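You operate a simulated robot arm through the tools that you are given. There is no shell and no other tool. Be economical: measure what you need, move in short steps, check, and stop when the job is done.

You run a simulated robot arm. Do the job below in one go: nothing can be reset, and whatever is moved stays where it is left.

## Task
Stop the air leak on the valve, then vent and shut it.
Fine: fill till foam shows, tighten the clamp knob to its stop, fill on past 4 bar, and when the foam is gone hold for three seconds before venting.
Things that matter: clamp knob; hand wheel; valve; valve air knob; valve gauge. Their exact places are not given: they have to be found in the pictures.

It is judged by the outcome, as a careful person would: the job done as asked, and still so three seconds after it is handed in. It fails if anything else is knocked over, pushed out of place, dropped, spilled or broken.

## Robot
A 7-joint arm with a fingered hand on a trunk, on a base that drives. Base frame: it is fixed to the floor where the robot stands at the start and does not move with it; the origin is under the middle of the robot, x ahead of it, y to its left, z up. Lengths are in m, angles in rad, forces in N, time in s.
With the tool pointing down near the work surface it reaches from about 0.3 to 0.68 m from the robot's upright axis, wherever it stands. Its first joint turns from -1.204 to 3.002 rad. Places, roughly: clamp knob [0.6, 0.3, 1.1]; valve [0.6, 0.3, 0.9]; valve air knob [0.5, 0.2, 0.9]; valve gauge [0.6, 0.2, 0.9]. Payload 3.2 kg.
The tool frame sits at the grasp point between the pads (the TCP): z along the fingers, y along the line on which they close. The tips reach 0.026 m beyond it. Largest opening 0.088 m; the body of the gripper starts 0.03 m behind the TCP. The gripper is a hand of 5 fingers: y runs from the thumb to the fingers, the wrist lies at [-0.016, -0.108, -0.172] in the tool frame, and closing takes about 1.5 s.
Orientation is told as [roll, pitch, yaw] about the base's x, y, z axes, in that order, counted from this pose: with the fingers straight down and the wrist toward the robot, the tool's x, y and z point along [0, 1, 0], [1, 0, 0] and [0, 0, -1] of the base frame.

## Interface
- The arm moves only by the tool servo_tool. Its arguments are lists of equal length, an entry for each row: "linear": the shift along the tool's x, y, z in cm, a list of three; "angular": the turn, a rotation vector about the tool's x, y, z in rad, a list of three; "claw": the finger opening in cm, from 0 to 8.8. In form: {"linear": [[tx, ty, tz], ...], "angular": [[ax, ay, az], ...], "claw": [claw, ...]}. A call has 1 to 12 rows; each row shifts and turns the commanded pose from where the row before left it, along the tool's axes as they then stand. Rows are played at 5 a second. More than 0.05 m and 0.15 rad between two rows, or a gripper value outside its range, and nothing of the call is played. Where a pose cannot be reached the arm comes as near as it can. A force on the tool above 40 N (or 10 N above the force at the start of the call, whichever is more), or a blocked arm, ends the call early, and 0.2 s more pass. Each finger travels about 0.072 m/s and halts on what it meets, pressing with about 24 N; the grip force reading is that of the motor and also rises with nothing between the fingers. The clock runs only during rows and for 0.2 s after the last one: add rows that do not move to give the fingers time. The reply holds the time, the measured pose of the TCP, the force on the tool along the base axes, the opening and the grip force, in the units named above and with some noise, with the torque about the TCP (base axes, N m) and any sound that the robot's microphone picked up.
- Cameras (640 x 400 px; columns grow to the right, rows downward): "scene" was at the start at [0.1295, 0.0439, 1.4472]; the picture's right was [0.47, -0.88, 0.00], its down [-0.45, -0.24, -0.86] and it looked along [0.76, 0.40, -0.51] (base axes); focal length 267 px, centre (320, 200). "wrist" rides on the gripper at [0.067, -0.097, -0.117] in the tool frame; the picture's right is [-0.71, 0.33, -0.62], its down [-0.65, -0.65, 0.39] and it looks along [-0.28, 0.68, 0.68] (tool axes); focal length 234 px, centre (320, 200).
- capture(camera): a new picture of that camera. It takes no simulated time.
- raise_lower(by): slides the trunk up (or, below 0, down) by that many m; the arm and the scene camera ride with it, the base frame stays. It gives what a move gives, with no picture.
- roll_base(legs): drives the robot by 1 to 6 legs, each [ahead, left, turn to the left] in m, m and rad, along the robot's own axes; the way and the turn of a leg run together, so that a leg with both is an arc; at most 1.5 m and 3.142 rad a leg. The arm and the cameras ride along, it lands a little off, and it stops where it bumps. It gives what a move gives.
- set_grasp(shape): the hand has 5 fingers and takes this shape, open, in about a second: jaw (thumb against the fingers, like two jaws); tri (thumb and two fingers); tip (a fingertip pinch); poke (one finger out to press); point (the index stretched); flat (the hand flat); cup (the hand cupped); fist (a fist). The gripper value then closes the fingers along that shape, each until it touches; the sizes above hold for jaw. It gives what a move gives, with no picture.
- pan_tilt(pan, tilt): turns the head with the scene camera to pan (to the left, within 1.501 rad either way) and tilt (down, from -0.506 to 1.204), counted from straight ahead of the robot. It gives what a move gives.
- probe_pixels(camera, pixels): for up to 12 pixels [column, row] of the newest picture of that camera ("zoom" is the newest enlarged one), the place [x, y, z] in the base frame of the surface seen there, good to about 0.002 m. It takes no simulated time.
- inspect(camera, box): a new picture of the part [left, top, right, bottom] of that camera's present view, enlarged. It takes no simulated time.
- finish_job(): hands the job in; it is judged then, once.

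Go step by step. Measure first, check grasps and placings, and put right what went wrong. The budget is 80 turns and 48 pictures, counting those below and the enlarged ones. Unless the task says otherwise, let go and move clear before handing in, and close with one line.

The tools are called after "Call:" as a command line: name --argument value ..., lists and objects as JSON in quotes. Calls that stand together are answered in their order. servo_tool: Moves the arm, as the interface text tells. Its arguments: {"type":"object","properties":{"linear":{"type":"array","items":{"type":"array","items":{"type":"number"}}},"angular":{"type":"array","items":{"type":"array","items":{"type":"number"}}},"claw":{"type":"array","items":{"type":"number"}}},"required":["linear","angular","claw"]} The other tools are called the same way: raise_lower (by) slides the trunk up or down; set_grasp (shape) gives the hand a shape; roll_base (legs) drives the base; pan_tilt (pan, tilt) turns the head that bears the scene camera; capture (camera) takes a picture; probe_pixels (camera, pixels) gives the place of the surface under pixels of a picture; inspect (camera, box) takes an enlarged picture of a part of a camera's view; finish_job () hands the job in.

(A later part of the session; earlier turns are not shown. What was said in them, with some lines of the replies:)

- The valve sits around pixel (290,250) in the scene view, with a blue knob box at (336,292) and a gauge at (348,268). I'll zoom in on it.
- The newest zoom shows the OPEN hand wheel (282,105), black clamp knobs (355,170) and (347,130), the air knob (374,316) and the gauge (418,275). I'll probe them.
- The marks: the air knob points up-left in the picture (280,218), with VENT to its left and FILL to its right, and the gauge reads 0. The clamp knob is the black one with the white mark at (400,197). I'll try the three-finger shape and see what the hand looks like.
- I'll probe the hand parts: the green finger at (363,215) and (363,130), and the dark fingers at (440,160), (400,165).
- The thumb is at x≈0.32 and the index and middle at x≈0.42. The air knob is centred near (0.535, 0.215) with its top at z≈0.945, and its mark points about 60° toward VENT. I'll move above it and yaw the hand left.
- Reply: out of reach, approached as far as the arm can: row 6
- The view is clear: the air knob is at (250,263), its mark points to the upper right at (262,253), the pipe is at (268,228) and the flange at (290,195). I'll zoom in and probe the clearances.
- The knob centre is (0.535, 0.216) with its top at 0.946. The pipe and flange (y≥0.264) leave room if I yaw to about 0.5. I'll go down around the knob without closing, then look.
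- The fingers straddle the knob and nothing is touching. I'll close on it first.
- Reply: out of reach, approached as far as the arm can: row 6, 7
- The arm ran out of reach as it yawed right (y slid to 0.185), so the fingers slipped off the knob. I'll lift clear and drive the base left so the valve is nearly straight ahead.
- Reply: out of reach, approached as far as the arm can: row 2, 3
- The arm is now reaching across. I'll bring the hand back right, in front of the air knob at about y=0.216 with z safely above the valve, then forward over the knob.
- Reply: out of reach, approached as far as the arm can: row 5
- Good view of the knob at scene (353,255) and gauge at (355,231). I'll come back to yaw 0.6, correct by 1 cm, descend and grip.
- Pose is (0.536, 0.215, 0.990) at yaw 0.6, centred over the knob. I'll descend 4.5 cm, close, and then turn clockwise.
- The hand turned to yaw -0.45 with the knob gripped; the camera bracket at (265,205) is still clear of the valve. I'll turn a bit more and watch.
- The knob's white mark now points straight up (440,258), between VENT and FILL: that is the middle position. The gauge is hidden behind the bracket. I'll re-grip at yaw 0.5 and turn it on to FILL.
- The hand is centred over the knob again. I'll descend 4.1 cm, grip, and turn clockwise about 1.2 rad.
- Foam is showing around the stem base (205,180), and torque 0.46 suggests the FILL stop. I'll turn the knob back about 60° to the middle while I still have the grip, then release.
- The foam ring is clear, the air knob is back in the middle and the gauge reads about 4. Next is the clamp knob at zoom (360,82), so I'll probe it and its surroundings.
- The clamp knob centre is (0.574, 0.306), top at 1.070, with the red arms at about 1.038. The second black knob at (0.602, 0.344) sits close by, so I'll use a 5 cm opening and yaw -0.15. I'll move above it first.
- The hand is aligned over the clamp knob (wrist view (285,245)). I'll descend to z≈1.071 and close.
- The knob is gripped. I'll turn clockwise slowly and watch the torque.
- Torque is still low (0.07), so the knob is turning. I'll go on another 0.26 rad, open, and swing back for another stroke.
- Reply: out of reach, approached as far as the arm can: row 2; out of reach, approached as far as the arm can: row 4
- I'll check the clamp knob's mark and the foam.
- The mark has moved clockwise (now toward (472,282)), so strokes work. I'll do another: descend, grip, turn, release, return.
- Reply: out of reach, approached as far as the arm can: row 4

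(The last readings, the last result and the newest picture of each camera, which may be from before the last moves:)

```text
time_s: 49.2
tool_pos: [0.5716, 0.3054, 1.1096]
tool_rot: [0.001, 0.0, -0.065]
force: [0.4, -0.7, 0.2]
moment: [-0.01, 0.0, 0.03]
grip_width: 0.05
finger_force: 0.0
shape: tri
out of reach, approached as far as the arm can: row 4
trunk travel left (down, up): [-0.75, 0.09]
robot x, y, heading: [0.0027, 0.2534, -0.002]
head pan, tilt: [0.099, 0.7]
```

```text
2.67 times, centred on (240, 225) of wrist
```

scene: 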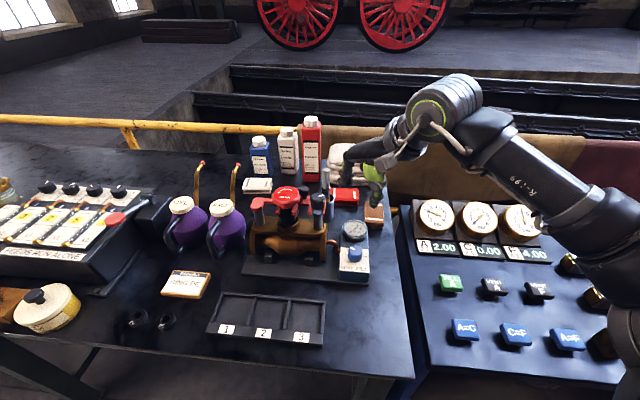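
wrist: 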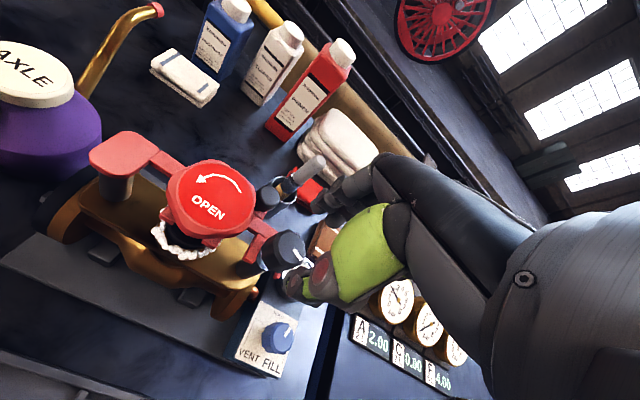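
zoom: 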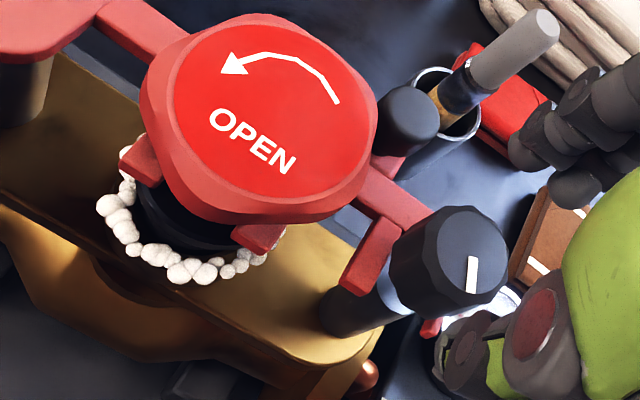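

The mark moved another ~35° or so, clockwise (472,275), with torque slightly higher. I'll run another stroke, gripping slightly deeper.

Call:
servo_tool --linear '[[0, 0.25, 2], [0, 0, 1.9], [0, 0, 0], [0, 0, 0], [0, 0, 0], [0, 0, 0], [0, 0, 0]]' --angular '[[0, 0, 0], [0, 0, 0], [0, 0, 0], [0, 0, 0], [0, 0, 0], [0, 0, 0], [0, 0, 0]]' --claw '[5, 5, 4, 1, 1, 1, 1]'

Call:
servo_tool --linear '[[0, 0, 0], [0, 0, 0], [0, 0, 0], [0, 0, 0], [0, 0, 0], [0, 0, 0], [0, 0, 0], [0, 0, 0]]' --angular '[[0, 0, 0.13], [0, 0, 0.13], [0, 0, 0.13], [0, 0, 0.13], [0, 0, 0.13], [0, 0, 0.13], [0, 0, 0.13], [0, 0, 0.13]]' --claw '[1, 1, 1, 1, 1, 1, 1, 1]'

Call:
servo_tool --linear '[[0, 0, 0], [0, 0, 0], [0, 0, 0], [0, 0, -3], [0, 0, -1], [0, 0, 0], [0, 0, 0], [0, 0, 0], [0, 0, 0], [0, 0, 0], [0, 0, 0], [0, 0, 0]]' --angular '[[0, 0, 0], [0, 0, 0], [0, 0, 0], [0, 0, 0], [0, 0, -0.15], [0, 0, -0.15], [0, 0, -0.15], [0, 0, -0.15], [0, 0, -0.15], [0, 0, -0.15], [0, 0, -0.15], [0, 0, 0]]' --claw '[3.5, 4.5, 4.5, 4.5, 5, 5, 5, 5, 5, 5, 5, 5]'

Call:
inspect --camera "wrist" --box '[140, 150, 340, 300]'

```text
time_s: 50.8
tool_pos: [0.5766, 0.3054, 1.0716]
tool_rot: [0.001, 0.001, -0.066]
force: [-3.9, -0.8, -1.8]
moment: [0.0, 0.14, 0.0]
grip_width: 0.0206
finger_force: 23.9
shape: tri
trunk travel left (down, up): [-0.75, 0.09]
robot x, y, heading: [0.0044, 0.2553, 0.002]
head pan, tilt: [0.099, 0.7]
```

```text
time_s: 52.6
tool_pos: [0.5737, 0.3057, 1.0703]
tool_rot: [-0.004, -0.001, -1.11]
force: [-3.2, 1.9, -5.5]
moment: [0.0, -0.04, 0.27]
grip_width: 0.0172
finger_force: 23.8
shape: tri
trunk travel left (down, up): [-0.75, 0.09]
robot x, y, heading: [-0.0004, 0.2556, -0.007]
head pan, tilt: [0.099, 0.7]
```

```text
time_s: 55.2
tool_pos: [0.5755, 0.3061, 1.1119]
tool_rot: [0.001, 0.001, -0.056]
force: [0.1, -0.2, 0.8]
moment: [0.04, 0.0, 0.0]
grip_width: 0.0493
finger_force: 0.1
shape: tri
trunk travel left (down, up): [-0.75, 0.09]
robot x, y, heading: [0.0022, 0.252, 0.002]
head pan, tilt: [0.099, 0.7]
```

```text
2.67 times, centred on (240, 225) of wrist
```

zoom: 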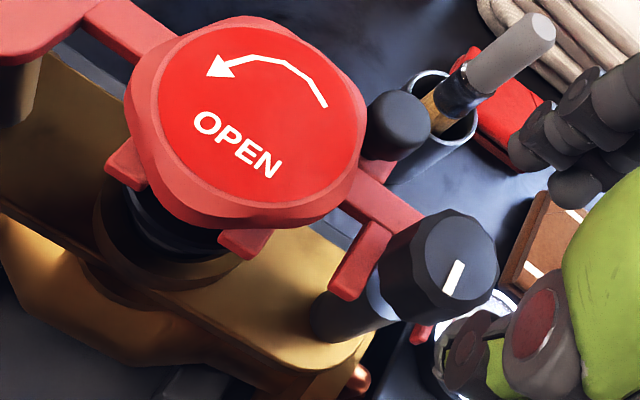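

The foam is gone from the base and torque rose to 0.27. The mark moved less this time (454,280), so either the stop is near or the grip is slipping. I'll check the knob's centre.

Call:
probe_pixels --camera "zoom" --pixels '[[455, 258], [418, 250], [494, 262], [455, 212], [450, 305], [462, 264], [447, 298], [420, 290], [490, 235]]'

```text
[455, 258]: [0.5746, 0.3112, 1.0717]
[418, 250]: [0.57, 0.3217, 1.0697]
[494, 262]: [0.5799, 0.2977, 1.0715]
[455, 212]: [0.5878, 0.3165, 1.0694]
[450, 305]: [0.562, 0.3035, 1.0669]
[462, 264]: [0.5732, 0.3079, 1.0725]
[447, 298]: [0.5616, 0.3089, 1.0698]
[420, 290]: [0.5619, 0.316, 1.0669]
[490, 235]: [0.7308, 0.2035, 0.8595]
```

By the probes, the mark turned from about -20° to 180°, roughly 160° clockwise, so slip has been small. The centre is (0.575, 0.310), so I'll shift 4 mm left and do another stroke.

Call:
servo_tool --linear '[[0.35, 0, 2], [0, 0, 2.1], [0, 0, 0], [0, 0, 0], [0, 0, 0], [0, 0, 0], [0, 0, 0]]' --angular '[[0, 0, 0], [0, 0, 0], [0, 0, 0], [0, 0, 0], [0, 0, 0], [0, 0, 0], [0, 0, 0]]' --claw '[5, 5, 4, 1, 1, 1, 1]'

Call:
servo_tool --linear '[[0, 0, 0], [0, 0, 0], [0, 0, 0], [0, 0, 0]]' --angular '[[0, 0, 0.13], [0, 0, 0.13], [0, 0, 0.13], [0, 0, 0.13]]' --claw '[1, 1, 1, 1]'

Call:
servo_tool --linear '[[0, 0, 0], [0, 0, 0], [0, 0, 0], [0, 0, 0]]' --angular '[[0, 0, 0.13], [0, 0, 0.13], [0, 0, 0.13], [0, 0, 0.1]]' --claw '[1, 1, 1, 1]'

Call:
servo_tool --linear '[[0, 0, 0], [0, 0, 0], [0, 0, 0], [0, 0, -3], [0, 0, -1], [0, 0, 0], [0, 0, 0], [0, 0, 0], [0, 0, 0], [0, 0, 0], [0, 0, 0], [0, 0, 0]]' --angular '[[0, 0, 0], [0, 0, 0], [0, 0, 0], [0, 0, 0], [0, 0, -0.15], [0, 0, -0.15], [0, 0, -0.15], [0, 0, -0.15], [0, 0, -0.15], [0, 0, -0.15], [0, 0, -0.15], [0, 0, 0]]' --claw '[3.5, 4.5, 4.5, 4.5, 5, 5, 5, 5, 5, 5, 5, 5]'

Call:
inspect --camera "wrist" --box '[140, 150, 340, 300]'

```text
time_s: 56.8
tool_pos: [0.5752, 0.309, 1.0684]
tool_rot: [-0.001, 0.001, -0.056]
force: [-1.3, 0.6, -2.9]
moment: [-0.01, 0.09, 0.0]
grip_width: 0.0242
finger_force: 24.1
shape: tri
trunk travel left (down, up): [-0.75, 0.09]
robot x, y, heading: [-0.0028, 0.2539, -0.005]
head pan, tilt: [0.099, 0.7]
```

```text
time_s: 57.8
tool_pos: [0.5774, 0.312, 1.0683]
tool_rot: [-0.002, 0.003, -0.577]
force: [2.0, 6.5, -8.8]
moment: [0.07, -0.22, 0.46]
grip_width: 0.0203
finger_force: 24.3
shape: tri
trunk travel left (down, up): [-0.75, 0.09]
robot x, y, heading: [-0.0008, 0.2522, 0.0]
head pan, tilt: [0.099, 0.7]
```

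```text
time_s: 58.8
tool_pos: [0.5809, 0.3126, 1.067]
tool_rot: [-0.003, 0.0, -1.066]
force: [13.5, 11.5, -4.7]
moment: [0.07, -0.41, 0.84]
grip_width: 0.0165
finger_force: 24.2
shape: tri
trunk travel left (down, up): [-0.75, 0.09]
robot x, y, heading: [-0.0008, 0.2498, -0.002]
head pan, tilt: [0.099, 0.7]
```

```text
time_s: 61.4
tool_pos: [0.5766, 0.3102, 1.1115]
tool_rot: [0.0, 0.001, -0.018]
force: [0.4, -0.6, -0.2]
moment: [0.01, 0.01, 0.01]
grip_width: 0.0496
finger_force: 0.0
shape: tri
trunk travel left (down, up): [-0.75, 0.09]
robot x, y, heading: [-0.0013, 0.2524, 0.003]
head pan, tilt: [0.099, 0.7]
```

```text
2.67 times, centred on (240, 225) of wrist
```

zoom: 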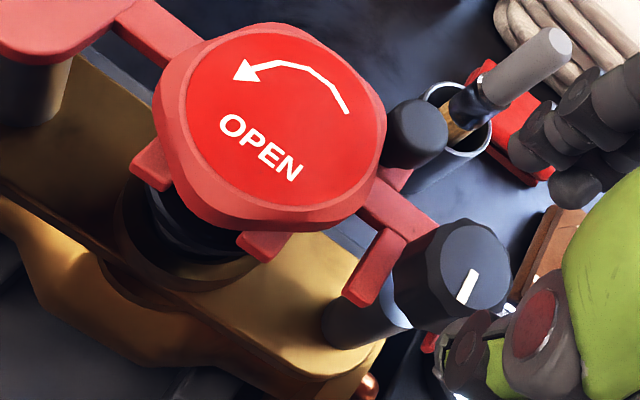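

The torque reached 0.84 with no change in the mark's direction, so the clamp knob is at its stop and there's no foam. Now I go back to the air knob to fill past 4 bar.

Call:
servo_tool --linear '[[0, 0, -3], [-3.2, -1.3, 0], [-3.1, -1.3, 0], [-3.1, -1.4, 0], [0, 0, 0], [0, 0, 0], [0, 0, 4], [0, 0, 4], [0, 0, 4], [0, 0, 3.3], [0, 0, 0]]' --angular '[[0, 0, 0], [0, 0, 0], [0, 0, -0.05], [0, 0, -0.15], [0, 0, -0.15], [0, 0, -0.15], [0, 0, 0], [0, 0, 0], [0, 0, 0], [0, 0, 0], [0, 0, 0]]' --claw '[6, 6, 6, 6, 6, 6, 6, 6, 6, 6, 6]'

Call:
inspect --camera "scene" --box '[240, 170, 400, 290]'

```text
time_s: 63.8
tool_pos: [0.5374, 0.2173, 0.9866]
tool_rot: [0.0, -0.001, 0.481]
force: [-0.1, 0.1, 0.3]
moment: [-0.02, -0.03, -0.03]
grip_width: 0.0597
finger_force: 0.0
shape: tri
trunk travel left (down, up): [-0.75, 0.09]
robot x, y, heading: [0.0004, 0.2525, 0.003]
head pan, tilt: [0.099, 0.7]
```

```text
3.33 times, centred on (320, 230) of scene
```

zoom: 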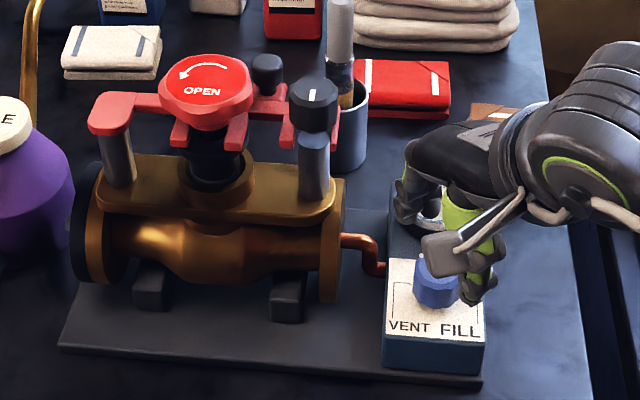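

The hand is over the air knob. I'll descend, grip, turn to FILL, and hold there briefly.

Call:
servo_tool --linear '[[0, -0.1, 2.2], [0, 0, 2.1], [0, 0, 0], [0, 0, 0], [0, 0, 0], [0, 0, 0], [0, 0, 0], [0, 0, 0]]' --angular '[[0, 0, 0], [0, 0, 0], [0, 0, 0], [0, 0, 0], [0, 0, 0], [0, 0, 0], [0, 0, 0], [0, 0, 0]]' --claw '[6, 6, 4, 2, 2, 2, 2, 2]'

Call:
servo_tool --linear '[[0, 0, 0], [0, 0, 0], [0, 0, 0], [0, 0, 0], [0, 0, 0], [0, 0, 0], [0, 0, 0], [0, 0, 0], [0, 0, 0]]' --angular '[[0, 0, 0.15], [0, 0, 0.15], [0, 0, 0.15], [0, 0, 0.15], [0, 0, 0.15], [0, 0, 0.15], [0, 0, 0.15], [0, 0, 0.15], [0, 0, 0]]' --claw '[2, 2, 2, 2, 2, 2, 2, 2, 2]'

Call:
inspect --camera "scene" --box '[240, 170, 400, 290]'

Call:
capture --camera "wrist"

```text
time_s: 65.6
tool_pos: [0.5373, 0.2153, 0.9425]
tool_rot: [0.0, 0.0, 0.481]
force: [5.0, 3.0, -0.6]
moment: [0.0, -0.04, -0.01]
grip_width: 0.0268
finger_force: 24.3
shape: tri
trunk travel left (down, up): [-0.75, 0.09]
robot x, y, heading: [-0.0001, 0.2522, -0.001]
head pan, tilt: [0.099, 0.7]
```

```text
time_s: 67.6
tool_pos: [0.5357, 0.2162, 0.944]
tool_rot: [-0.001, 0.001, -0.718]
force: [6.0, 9.1, -2.9]
moment: [0.12, 0.0, 0.33]
grip_width: 0.0242
finger_force: 24.2
shape: tri
trunk travel left (down, up): [-0.75, 0.09]
robot x, y, heading: [0.0022, 0.254, 0.003]
head pan, tilt: [0.099, 0.7]
```

```text
3.33 times, centred on (320, 230) of scene
```

zoom: 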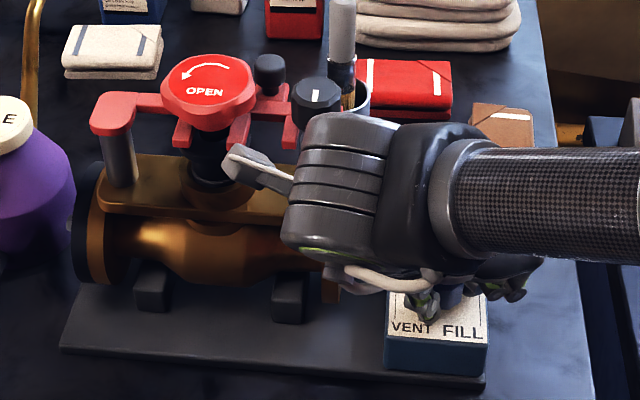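

```text
11 pictures are left
```

wrist: 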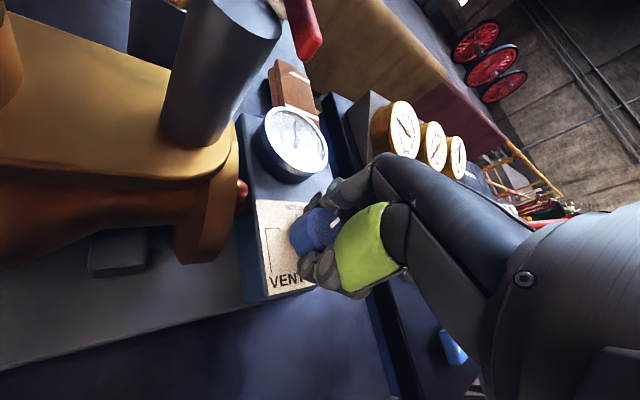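

No foam at FILL; the knob's mark points to FILL (333,225) and the gauge needle stands about upright but in glare. I'll turn back to the middle and release so I can read the gauge.

Call:
servo_tool --linear '[[0, 0, 0], [0, 0, 0], [0, 0, 0], [0, 0, 0], [0, 0, 0], [0, 0, 0], [0, 0, 0]]' --angular '[[0, 0, -0.15], [0, 0, -0.15], [0, 0, -0.15], [0, 0, -0.15], [0, 0, -0.15], [0, 0, -0.15], [0, 0, -0.15]]' --claw '[2, 2, 2, 2, 2, 2, 2]'

Call:
servo_tool --linear '[[0, 0, 0], [0, 0, 0], [0, 0, -4], [0, 0, -4], [0, 0, -4], [0, 0, -4], [0, -3, 0], [0, -3, 0]]' --angular '[[0, 0, 0], [0, 0, 0], [0, 0, 0], [0, 0, 0], [0, 0, 0], [0, 0, 0], [0, 0, 0], [0, 0, 0]]' --claw '[4, 6, 6, 6, 6, 6, 6, 6]'

Call:
inspect --camera "scene" --box '[280, 180, 390, 290]'

```text
time_s: 69.2
tool_pos: [0.5372, 0.2124, 0.9427]
tool_rot: [0.004, -0.001, 0.332]
force: [12.6, -4.7, -0.7]
moment: [-0.11, -0.16, -0.05]
grip_width: 0.0267
finger_force: 24.0
shape: tri
trunk travel left (down, up): [-0.75, 0.09]
robot x, y, heading: [0.0053, 0.2513, 0.002]
head pan, tilt: [0.099, 0.7]
```

```text
time_s: 71.0
tool_pos: [0.4759, 0.1941, 1.1038]
tool_rot: [0.0, -0.001, 0.332]
force: [-0.1, -0.2, -0.6]
moment: [-0.03, 0.0, -0.01]
grip_width: 0.0595
finger_force: 0.0
shape: tri
trunk travel left (down, up): [-0.75, 0.09]
robot x, y, heading: [-0.0015, 0.2545, -0.002]
head pan, tilt: [0.099, 0.7]
```

```text
3.64 times, centred on (335, 235) of scene
```

zoom: 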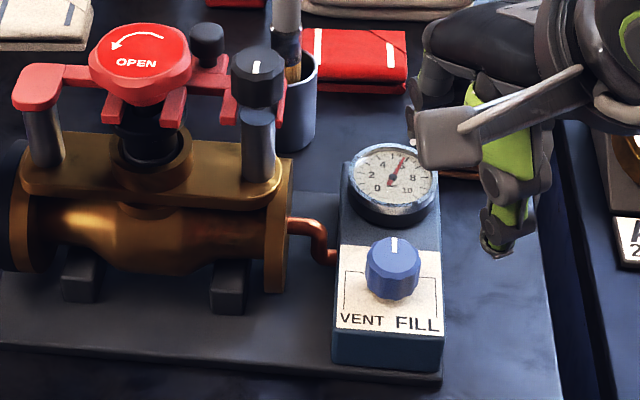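

The gauge reads about 6 bar, there's no foam and the knob is in the middle. I'll keep it there while preparing the vent grip (well over three seconds), then check it hasn't dropped.

Call:
servo_tool --linear '[[0, 0, 0], [0, 0, 0], [0, 0, 0], [0, 0, 0], [0, 0, 0], [0, 0, 0], [0, 0, 0], [0, 0, 0], [0, 0, 0], [0, 0, 0], [0, 0, 0], [0, 0, 0]]' --angular '[[0, 0, 0.14], [0, 0, 0.14], [0, 0, 0.14], [0, 0, 0.14], [0, 0, 0.14], [0, 0, 0.13], [0, 0, 0], [0, 0, 0], [0, 0, 0], [0, 0, 0], [0, 0, 0], [0, 0, 0]]' --claw '[6, 6, 6, 6, 6, 6, 6, 6, 6, 6, 6, 6]'

Call:
inspect --camera "scene" --box '[280, 180, 390, 290]'

Call:
servo_tool --linear '[[2.4, 2.1, 0], [2.4, 2.1, 0], [0, 0, 4], [0, 0, 4], [0, 0, 3.5], [0, 0, 0], [0, 0, 0]]' --angular '[[0, 0, 0], [0, 0, 0], [0, 0, 0], [0, 0, 0], [0, 0, 0], [0, 0, 0], [0, 0, 0]]' --claw '[6, 6, 6, 6, 6, 6, 6]'

```text
time_s: 73.6
tool_pos: [0.4774, 0.1957, 1.1028]
tool_rot: [-0.002, -0.001, -0.499]
force: [0.7, 0.5, 0.2]
moment: [0.02, 0.01, -0.02]
grip_width: 0.0598
finger_force: 0.0
shape: tri
trunk travel left (down, up): [-0.75, 0.09]
robot x, y, heading: [-0.0008, 0.2521, 0.002]
head pan, tilt: [0.099, 0.7]
```

```text
3.64 times, centred on (335, 235) of scene
```

zoom: 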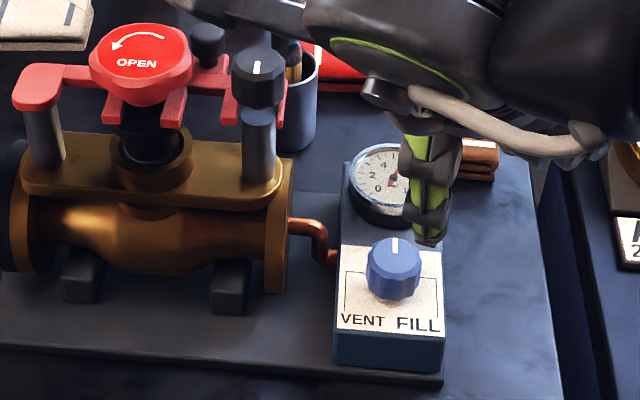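

```text
time_s: 75.2
tool_pos: [0.5417, 0.2142, 0.9868]
tool_rot: [0.0, 0.001, -0.499]
force: [0.7, -0.6, 0.4]
moment: [0.0, 0.01, 0.04]
grip_width: 0.0594
finger_force: 0.1
shape: tri
trunk travel left (down, up): [-0.75, 0.09]
robot x, y, heading: [0.002, 0.2535, -0.004]
head pan, tilt: [0.099, 0.7]
```

Still no foam after more than six seconds past 4 bar. I'll correct 6 mm, descend, grip, and turn counterclockwise to VENT.

Call:
servo_tool --linear '[[0, -0.58, 0], [0, 0, 2.2], [0, 0, 2.1], [0, 0, 0], [0, 0, 0], [0, 0, 0], [0, 0, 0], [0, 0, 0], [0, 0, 0]]' --angular '[[0, 0, 0], [0, 0, 0], [0, 0, 0], [0, 0, 0], [0, 0, 0], [0, 0, 0], [0, 0, 0], [0, 0, 0], [0, 0, 0]]' --claw '[6, 6, 6, 4, 2, 2, 2, 2, 2]'

Call:
servo_tool --linear '[[0, 0, 0], [0, 0, 0], [0, 0, 0], [0, 0, 0], [0, 0, 0], [0, 0, 0], [0, 0, 0], [0, 0, 0], [0, 0, 0]]' --angular '[[0, 0, -0.14], [0, 0, -0.14], [0, 0, -0.14], [0, 0, -0.14], [0, 0, -0.14], [0, 0, -0.14], [0, 0, -0.14], [0, 0, -0.12], [0, 0, 0]]' --claw '[2, 2, 2, 2, 2, 2, 2, 2, 2]'

Call:
servo_tool --linear '[[0, 0, 0], [0, 0, 0], [0, 0, -4], [0, 0, -4], [0, 0, -4], [0, 0, -4], [0, 0, -3], [0, -3, 0], [0, -3, 0]]' --angular '[[0, 0, 0], [0, 0, 0], [0, 0, 0], [0, 0, 0], [0, 0, 0.1], [0, 0, 0.1], [0, 0, 0.1], [0, 0, 0.1], [0, 0, 0.1]]' --claw '[4, 6, 6, 6, 6, 6, 6, 6, 6]'

Call:
inspect --camera "scene" --box '[280, 180, 390, 290]'

```text
time_s: 77.2
tool_pos: [0.5347, 0.2185, 0.9442]
tool_rot: [0.001, 0.001, -0.499]
force: [5.2, -4.5, -1.6]
moment: [-0.05, -0.02, -0.04]
grip_width: 0.0271
finger_force: 24.0
shape: tri
trunk travel left (down, up): [-0.75, 0.09]
robot x, y, heading: [0.0008, 0.2539, -0.004]
head pan, tilt: [0.099, 0.7]
```

```text
time_s: 79.2
tool_pos: [0.537, 0.2166, 0.9452]
tool_rot: [0.004, 0.0, 0.6]
force: [11.3, -16.8, -2.3]
moment: [-0.32, -0.16, -0.26]
grip_width: 0.0261
finger_force: 24.3
shape: tri
trunk travel left (down, up): [-0.75, 0.09]
robot x, y, heading: [-0.0001, 0.2553, 0.001]
head pan, tilt: [0.099, 0.7]
```

```text
time_s: 81.2
tool_pos: [0.4724, 0.2038, 1.1338]
tool_rot: [0.001, 0.0, 0.1]
force: [0.2, 0.5, 0.8]
moment: [0.02, -0.02, 0.02]
grip_width: 0.0596
finger_force: 0.0
shape: tri
trunk travel left (down, up): [-0.75, 0.09]
robot x, y, heading: [-0.0016, 0.2554, -0.003]
head pan, tilt: [0.099, 0.7]
```

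```text
3.64 times, centred on (335, 235) of scene
```

zoom: 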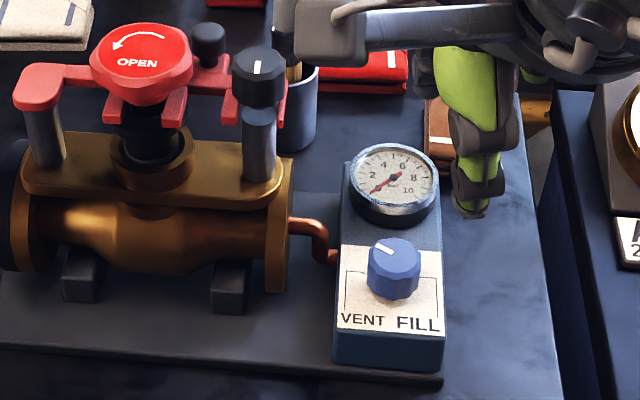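

Needle back at 0 and the mark at VENT (382,247): vented. Now the hand wheel has to be shut (clockwise). I'll move over it at (0.566, 0.37), yawed left to keep the fingers away from the small black knob, and look.

Call:
servo_tool --linear '[[0, 0, -2], [4, 0, 0], [4, 0, 0], [4, 2, 0], [4, 3, 0], [1.5, 2.7, 0], [0, 0, 0], [0, 0, 0], [0, 0, 0], [0, 0, 0], [0, 0, 0]]' --angular '[[0, 0, 0], [0, 0, 0], [0, 0, 0], [0, 0, 0], [0, 0, 0], [0, 0, 0], [0, 0, -0.15], [0, 0, -0.15], [0, 0, -0.15], [0, 0, -0.15], [0, 0, 0]]' --claw '[8, 8, 8, 8, 8, 8, 8, 8, 8, 8, 8]'

Call:
capture --camera "wrist"

```text
time_s: 83.6
tool_pos: [0.5335, 0.3868, 1.1551]
tool_rot: [0.001, -0.001, 0.702]
force: [0.2, -0.4, 0.4]
moment: [-0.01, -0.02, -0.05]
grip_width: 0.0798
finger_force: 0.1
shape: tri
trunk travel left (down, up): [-0.75, 0.09]
robot x, y, heading: [-0.0022, 0.2523, 0.0]
head pan, tilt: [0.099, 0.7]
```

```text
7 pictures are left
```

wrist: 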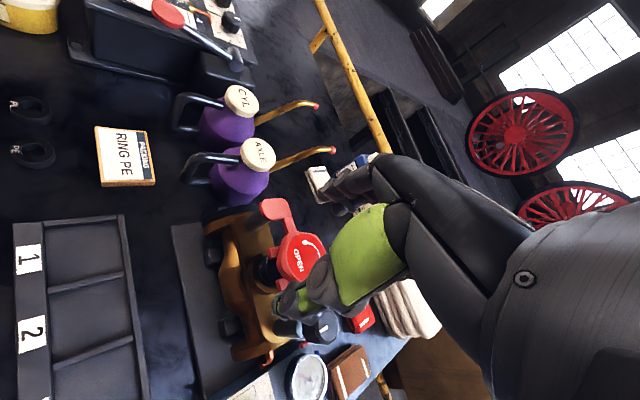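

Call:
probe_pixels --camera "wrist" --pixels '[[298, 258], [282, 240], [282, 272], [279, 255], [295, 235], [310, 234], [320, 245], [290, 280], [272, 210], [287, 218], [325, 322], [268, 265]]'

Call:
probe_pixels --camera "scene" --pixels '[[286, 190]]'

```text
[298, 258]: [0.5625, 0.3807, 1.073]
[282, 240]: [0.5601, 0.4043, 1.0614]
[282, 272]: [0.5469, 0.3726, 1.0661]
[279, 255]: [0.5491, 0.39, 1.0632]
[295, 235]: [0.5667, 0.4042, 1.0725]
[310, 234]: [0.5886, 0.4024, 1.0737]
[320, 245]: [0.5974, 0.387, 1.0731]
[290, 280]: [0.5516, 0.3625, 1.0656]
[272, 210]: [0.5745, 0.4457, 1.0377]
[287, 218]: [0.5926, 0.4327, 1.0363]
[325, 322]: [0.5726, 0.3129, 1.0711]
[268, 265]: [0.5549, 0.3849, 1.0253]
```

```text
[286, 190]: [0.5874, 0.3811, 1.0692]
```

A circle fit puts the wheel centre at about (0.574, 0.378), radius 0.0285, top 1.073. I'll centre over it at z 1.155 and try a yaw of about 0.9.

Call:
servo_tool --linear '[[-1.7, 1.3, 0], [-1.6, 1.2, 0], [0, 0, 0], [0, 0, 0], [0, 0, 0]]' --angular '[[0, 0, 0], [0, 0, 0], [0, 0, -0.1], [0, 0, -0.1], [0, 0, 0]]' --claw '[8, 8, 8, 8, 8]'

```text
time_s: 84.8
tool_pos: [0.5731, 0.3776, 1.1557]
tool_rot: [0.001, -0.001, 0.702]
force: [-0.1, -0.1, -0.5]
moment: [-0.01, 0.0, 0.01]
grip_width: 0.0798
finger_force: 0.1
shape: tri
out of reach, approached as far as the arm can: row 3, 4
trunk travel left (down, up): [-0.75, 0.09]
robot x, y, heading: [-0.0009, 0.2526, -0.0]
head pan, tilt: [0.099, 0.7]
```

It's centred with yaw capped at 0.70. I'll descend to z≈1.076 and close on the wheel.

Call:
servo_tool --linear '[[0, 0, 3], [0, 0, 3], [0, 0, 1.9], [0, 0, 0], [0, 0, 0], [0, 0, 0], [0, 0, 0], [0, 0, 0]]' --angular '[[0, 0, 0], [0, 0, 0], [0, 0, 0], [0, 0, 0], [0, 0, 0], [0, 0, 0], [0, 0, 0], [0, 0, 0]]' --claw '[8, 8, 8, 6, 4, 4, 4, 4]'

Call:
inspect --camera "scene" --box '[230, 130, 390, 290]'

```text
time_s: 86.6
tool_pos: [0.5736, 0.3783, 1.0789]
tool_rot: [0.001, 0.001, 0.703]
force: [0.9, 1.1, 0.0]
moment: [0.0, 0.0, -0.02]
grip_width: 0.0538
finger_force: 23.9
shape: tri
trunk travel left (down, up): [-0.75, 0.09]
robot x, y, heading: [0.0016, 0.2515, 0.001]
head pan, tilt: [0.099, 0.7]
```

```text
2.50 times, centred on (310, 210) of scene
```

zoom: 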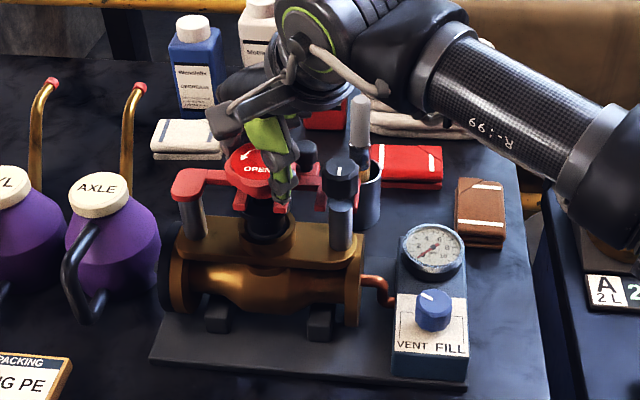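

Gripped on the wheel at width 0.054. I'll turn clockwise by 0.55 rad, watching the torque.

Call:
servo_tool --linear '[[0, 0, 0], [0, 0, 0], [0, 0, 0], [0, 0, 0], [0, 0, 0]]' --angular '[[0, 0, 0.11], [0, 0, 0.11], [0, 0, 0.11], [0, 0, 0.11], [0, 0, 0.11]]' --claw '[4, 4, 4, 4, 4]'

Call:
capture --camera "wrist"

```text
time_s: 87.8
tool_pos: [0.5743, 0.3793, 1.0781]
tool_rot: [0.002, -0.002, 0.148]
force: [3.7, 4.4, 8.8]
moment: [0.11, -0.06, 0.05]
grip_width: 0.0536
finger_force: 24.2
shape: tri
trunk travel left (down, up): [-0.75, 0.09]
robot x, y, heading: [-0.0033, 0.2515, 0.007]
head pan, tilt: [0.099, 0.7]
```

```text
5 pictures are left
```

wrist: 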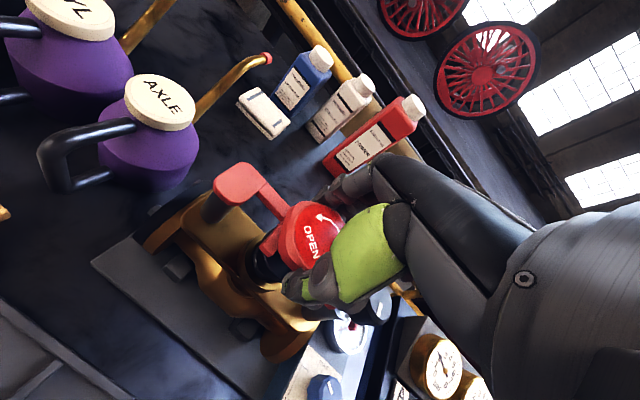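

The wheel turns freely (torque 0.05) and its lettering stays with the hand. I'll do repeated ratchet strokes: open, lift, swing back, re-grip, turn.

Call:
servo_tool --linear '[[0, 0, 0], [0, 0, 0], [0, 0, -2.5], [0, 0, 0], [0, 0, 0], [0, 0, 0], [0, 0, 0], [0, 0, 0], [0, 0, 2.5], [0, 0, 0], [0, 0, 0], [0, 0, 0]]' --angular '[[0, 0, 0], [0, 0, 0], [0, 0, 0], [0, 0, -0.14], [0, 0, -0.14], [0, 0, -0.14], [0, 0, -0.13], [0, 0, 0], [0, 0, 0], [0, 0, 0], [0, 0, 0], [0, 0, 0]]' --claw '[6.4, 6.6, 6.8, 7, 7, 7, 7, 7, 7, 4, 4, 4]'

Call:
servo_tool --linear '[[0, 0, 0], [0, 0, 0], [0, 0, 0], [0, 0, 0], [0, 0, 0], [0, 0, 0]]' --angular '[[0, 0, 0.12], [0, 0, 0.12], [0, 0, 0.12], [0, 0, 0.12], [0, 0, 0.12], [0, 0, 0]]' --claw '[4, 4, 4, 4, 4, 4]'

```text
time_s: 90.4
tool_pos: [0.5734, 0.3785, 1.079]
tool_rot: [0.001, 0.0, 0.703]
force: [2.6, 1.3, 2.0]
moment: [0.08, -0.02, -0.02]
grip_width: 0.0544
finger_force: 24.2
shape: tri
trunk travel left (down, up): [-0.75, 0.09]
robot x, y, heading: [-0.0003, 0.2557, -0.0]
head pan, tilt: [0.099, 0.7]
```

```text
time_s: 91.8
tool_pos: [0.5729, 0.3803, 1.0792]
tool_rot: [0.0, -0.001, 0.1]
force: [1.8, 3.5, 7.0]
moment: [0.06, -0.03, 0.03]
grip_width: 0.0545
finger_force: 23.9
shape: tri
trunk travel left (down, up): [-0.75, 0.09]
robot x, y, heading: [-0.0009, 0.2504, -0.003]
head pan, tilt: [0.099, 0.7]
```

Low torque again, so it is still turning. I'll do two more strokes.

Call:
servo_tool --linear '[[0, 0, 0], [0, 0, 0], [0, 0, -2.5], [0, 0, 0], [0, 0, 0], [0, 0, 0], [0, 0, 0], [0, 0, 0], [0, 0, 2.5], [0, 0, 0], [0, 0, 0], [0, 0, 0]]' --angular '[[0, 0, 0], [0, 0, 0], [0, 0, 0], [0, 0, -0.15], [0, 0, -0.15], [0, 0, -0.15], [0, 0, -0.15], [0, 0, 0], [0, 0, 0], [0, 0, 0], [0, 0, 0], [0, 0, 0]]' --claw '[6.4, 6.6, 6.8, 7, 7, 7, 7, 7, 7, 4, 4, 4]'

Call:
servo_tool --linear '[[0, 0, 0], [0, 0, 0], [0, 0, 0], [0, 0, 0], [0, 0, 0], [0, 0, 0]]' --angular '[[0, 0, 0.12], [0, 0, 0.12], [0, 0, 0.12], [0, 0, 0.12], [0, 0, 0.12], [0, 0, 0]]' --claw '[4, 4, 4, 4, 4, 4]'

Call:
servo_tool --linear '[[0, 0, 0], [0, 0, 0], [0, 0, -2.5], [0, 0, 0], [0, 0, 0], [0, 0, 0], [0, 0, 0], [0, 0, 0], [0, 0, 2.5], [0, 0, 0], [0, 0, 0], [0, 0, 0]]' --angular '[[0, 0, 0], [0, 0, 0], [0, 0, 0], [0, 0, -0.15], [0, 0, -0.15], [0, 0, -0.15], [0, 0, -0.15], [0, 0, 0], [0, 0, 0], [0, 0, 0], [0, 0, 0], [0, 0, 0]]' --claw '[6.4, 6.6, 6.8, 7, 7, 7, 7, 7, 7, 4, 4, 4]'

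Call:
servo_tool --linear '[[0, 0, 0], [0, 0, 0], [0, 0, 0], [0, 0, 0], [0, 0, 0], [0, 0, 0]]' --angular '[[0, 0, 0.12], [0, 0, 0.12], [0, 0, 0.12], [0, 0, 0.12], [0, 0, 0.12], [0, 0, 0]]' --claw '[4, 4, 4, 4, 4, 4]'

Call:
capture --camera "wrist"

```text
time_s: 94.4
tool_pos: [0.5749, 0.3775, 1.0764]
tool_rot: [-0.001, -0.002, 0.701]
force: [1.8, 2.1, 2.9]
moment: [0.01, -0.02, -0.02]
grip_width: 0.0548
finger_force: 24.3
shape: tri
trunk travel left (down, up): [-0.75, 0.09]
robot x, y, heading: [0.0012, 0.2507, -0.0]
head pan, tilt: [0.099, 0.7]
```

```text
time_s: 95.8
tool_pos: [0.574, 0.3794, 1.0762]
tool_rot: [-0.001, 0.002, 0.099]
force: [1.2, 1.0, -1.6]
moment: [-0.01, -0.01, 0.04]
grip_width: 0.054
finger_force: 23.9
shape: tri
trunk travel left (down, up): [-0.75, 0.09]
robot x, y, heading: [0.0003, 0.2523, -0.001]
head pan, tilt: [0.099, 0.7]
```

```text
time_s: 98.4
tool_pos: [0.5729, 0.3789, 1.0769]
tool_rot: [0.0, 0.0, 0.7]
force: [3.4, 4.2, 5.1]
moment: [0.06, -0.04, -0.02]
grip_width: 0.0544
finger_force: 24.3
shape: tri
trunk travel left (down, up): [-0.75, 0.09]
robot x, y, heading: [-0.0042, 0.254, 0.001]
head pan, tilt: [0.099, 0.7]
```

```text
time_s: 99.8
tool_pos: [0.5734, 0.3804, 1.0768]
tool_rot: [0.0, -0.001, 0.097]
force: [3.1, 6.3, 4.4]
moment: [0.11, -0.11, 0.03]
grip_width: 0.0543
finger_force: 23.6
shape: tri
trunk travel left (down, up): [-0.75, 0.09]
robot x, y, heading: [0.0, 0.2491, 0.002]
head pan, tilt: [0.099, 0.7]
```

```text
4 pictures are left
```

wrist: 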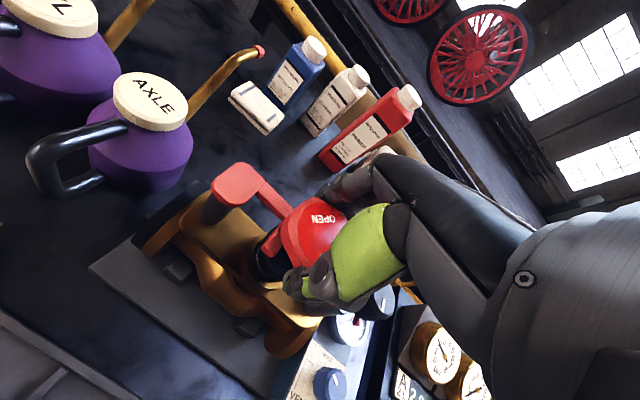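

The OPEN lettering has rotated well over 90° clockwise and there's no resistance yet. I'll continue with more strokes.

Call:
servo_tool --linear '[[0, 0, 0], [0, 0, 0], [0, 0, -2.5], [0, 0, 0], [0, 0, 0], [0, 0, 0], [0, 0, 0], [0, 0, 0], [0, 0, 2.5], [0, 0, 0], [0, 0, 0], [0, 0, 0]]' --angular '[[0, 0, 0], [0, 0, 0], [0, 0, 0], [0, 0, -0.15], [0, 0, -0.15], [0, 0, -0.15], [0, 0, -0.15], [0, 0, 0], [0, 0, 0], [0, 0, 0], [0, 0, 0], [0, 0, 0]]' --claw '[6.4, 6.6, 6.8, 7, 7, 7, 7, 7, 7, 4, 4, 4]'

Call:
servo_tool --linear '[[0, 0, 0], [0, 0, 0], [0, 0, 0], [0, 0, 0], [0, 0, 0], [0, 0, 0]]' --angular '[[0, 0, 0.12], [0, 0, 0.12], [0, 0, 0.12], [0, 0, 0.12], [0, 0, 0.12], [0, 0, 0]]' --claw '[4, 4, 4, 4, 4, 4]'

Call:
servo_tool --linear '[[0, 0, 0], [0, 0, 0], [0, 0, -2.5], [0, 0, 0], [0, 0, 0], [0, 0, 0], [0, 0, 0], [0, 0, 0], [0, 0, 2.5], [0, 0, 0], [0, 0, 0], [0, 0, 0]]' --angular '[[0, 0, 0], [0, 0, 0], [0, 0, 0], [0, 0, -0.15], [0, 0, -0.15], [0, 0, -0.15], [0, 0, -0.15], [0, 0, 0], [0, 0, 0], [0, 0, 0], [0, 0, 0], [0, 0, 0]]' --claw '[6.4, 6.6, 6.8, 7, 7, 7, 7, 7, 7, 4, 4, 4]'

Call:
servo_tool --linear '[[0, 0, 0], [0, 0, 0], [0, 0, 0], [0, 0, 0], [0, 0, 0], [0, 0, 0]]' --angular '[[0, 0, 0.12], [0, 0, 0.12], [0, 0, 0.12], [0, 0, 0.12], [0, 0, 0.12], [0, 0, 0]]' --claw '[4, 4, 4, 4, 4, 4]'

```text
time_s: 102.4
tool_pos: [0.5733, 0.378, 1.0775]
tool_rot: [-0.001, 0.0, 0.699]
force: [3.5, 3.4, 5.8]
moment: [0.11, -0.07, -0.02]
grip_width: 0.0542
finger_force: 24.2
shape: tri
trunk travel left (down, up): [-0.75, 0.09]
robot x, y, heading: [0.0028, 0.251, -0.003]
head pan, tilt: [0.099, 0.7]
```

```text
time_s: 103.8
tool_pos: [0.5718, 0.3792, 1.0782]
tool_rot: [-0.001, -0.002, 0.097]
force: [2.1, 4.9, 6.5]
moment: [0.09, 0.0, 0.05]
grip_width: 0.054
finger_force: 24.1
shape: tri
trunk travel left (down, up): [-0.75, 0.09]
robot x, y, heading: [-0.0015, 0.2592, 0.0]
head pan, tilt: [0.099, 0.7]
```

```text
time_s: 106.4
tool_pos: [0.5752, 0.379, 1.0782]
tool_rot: [-0.001, 0.0, 0.699]
force: [2.5, 1.9, 2.1]
moment: [-0.02, -0.03, 0.01]
grip_width: 0.0544
finger_force: 24.2
shape: tri
trunk travel left (down, up): [-0.75, 0.09]
robot x, y, heading: [-0.0017, 0.2513, 0.001]
head pan, tilt: [0.099, 0.7]
```

```text
time_s: 107.8
tool_pos: [0.5731, 0.3822, 1.0767]
tool_rot: [0.0, 0.0, 0.097]
force: [2.7, 10.4, 1.7]
moment: [0.12, -0.24, 0.75]
grip_width: 0.052
finger_force: 23.8
shape: tri
trunk travel left (down, up): [-0.75, 0.09]
robot x, y, heading: [0.0021, 0.2529, 0.0]
head pan, tilt: [0.099, 0.7]
```

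Torque jumped to 0.75, so the wheel has hit its shut stop. One more short stroke will confirm it.

Call:
servo_tool --linear '[[0, 0, 0], [0, 0, 0], [0, 0, -2.5], [0, 0, 0], [0, 0, 0], [0, 0, 0], [0, 0, 0], [0, 0, 0], [0, 0, 2.5], [0, 0, 0], [0, 0, 0], [0, 0, 0]]' --angular '[[0, 0, 0], [0, 0, 0], [0, 0, 0], [0, 0, -0.15], [0, 0, -0.15], [0, 0, -0.15], [0, 0, -0.15], [0, 0, 0], [0, 0, 0], [0, 0, 0], [0, 0, 0], [0, 0, 0]]' --claw '[6.4, 6.6, 6.8, 7, 7, 7, 7, 7, 7, 4, 4, 4]'

Call:
servo_tool --linear '[[0, 0, 0], [0, 0, 0], [0, 0, 0], [0, 0, 0]]' --angular '[[0, 0, 0.1], [0, 0, 0.1], [0, 0, 0.1], [0, 0, 0]]' --claw '[4, 4, 4, 4]'

```text
time_s: 110.4
tool_pos: [0.5746, 0.3763, 1.0783]
tool_rot: [0.0, 0.001, 0.699]
force: [1.9, 1.4, 3.1]
moment: [0.0, -0.02, -0.02]
grip_width: 0.0542
finger_force: 24.3
shape: tri
trunk travel left (down, up): [-0.75, 0.09]
robot x, y, heading: [-0.0006, 0.2545, -0.001]
head pan, tilt: [0.099, 0.7]
```

```text
time_s: 111.4
tool_pos: [0.5747, 0.3821, 1.0766]
tool_rot: [-0.003, -0.002, 0.398]
force: [-0.5, 9.3, 0.9]
moment: [0.2, -0.25, 0.87]
grip_width: 0.051
finger_force: 23.5
shape: tri
trunk travel left (down, up): [-0.75, 0.09]
robot x, y, heading: [-0.0031, 0.2519, 0.002]
head pan, tilt: [0.099, 0.7]
```

Torque hits 0.87 straight away, so the wheel is firmly shut. I'll release, lift, back away, and take a final look.

Call:
servo_tool --linear '[[0, 0, 0], [0, 0, 0], [0, 0, -3], [0, 0, -3], [0, 0, -4], [0, -4, 0], [0, -4, 0], [0, -4, 0], [0, -3, -2], [0, 0, 0]]' --angular '[[0, 0, 0], [0, 0, 0], [0, 0, 0], [0, 0, 0], [0, 0, 0], [0, 0, 0.13], [0, 0, 0.13], [0, 0, 0.13], [0, 0, 0], [0, 0, 0]]' --claw '[6.4, 6.8, 6.8, 7, 7, 7, 7, 7, 7, 7]'

Call:
inspect --camera "scene" --box '[230, 130, 390, 290]'

Call:
capture --camera "wrist"

```text
time_s: 113.6
tool_pos: [0.4322, 0.3461, 1.1959]
tool_rot: [-0.001, 0.002, 0.008]
force: [0.7, -0.7, -0.3]
moment: [0.0, 0.04, 0.0]
grip_width: 0.0697
finger_force: 0.0
shape: tri
trunk travel left (down, up): [-0.75, 0.09]
robot x, y, heading: [0.0021, 0.2505, -0.004]
head pan, tilt: [0.099, 0.7]
```

```text
2.50 times, centred on (310, 210) of scene
```

zoom: 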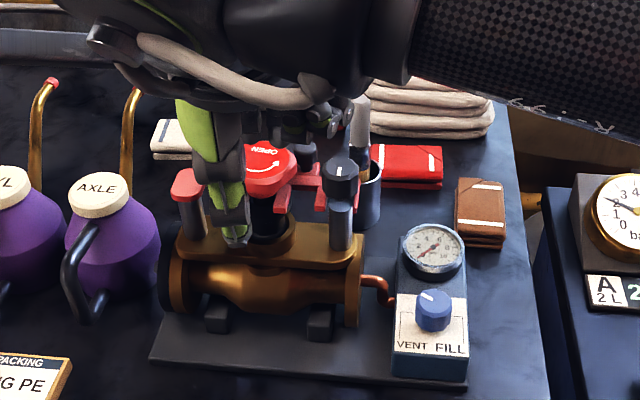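

```text
2 pictures are left
```

wrist: 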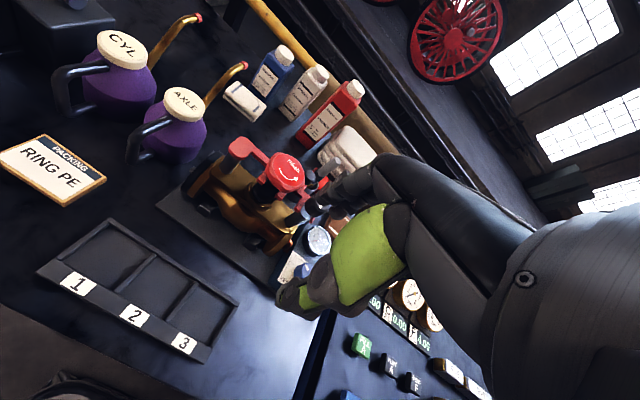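

The gauge is at 0 (432,250), the air knob is at VENT, and the wheel's OPEN lettering is turned about 180°. There's no foam, everything else is in place, and the hand is clear, so I'm handing in.

Call:
finish_job

```text
The job is handed in.
```

The leak is stopped, and the valve is vented and shut. I tightened the clamp knob to its stop, held about 6 bar with no foam for well over three seconds, vented to 0, and turned the hand wheel clockwise to its stop.
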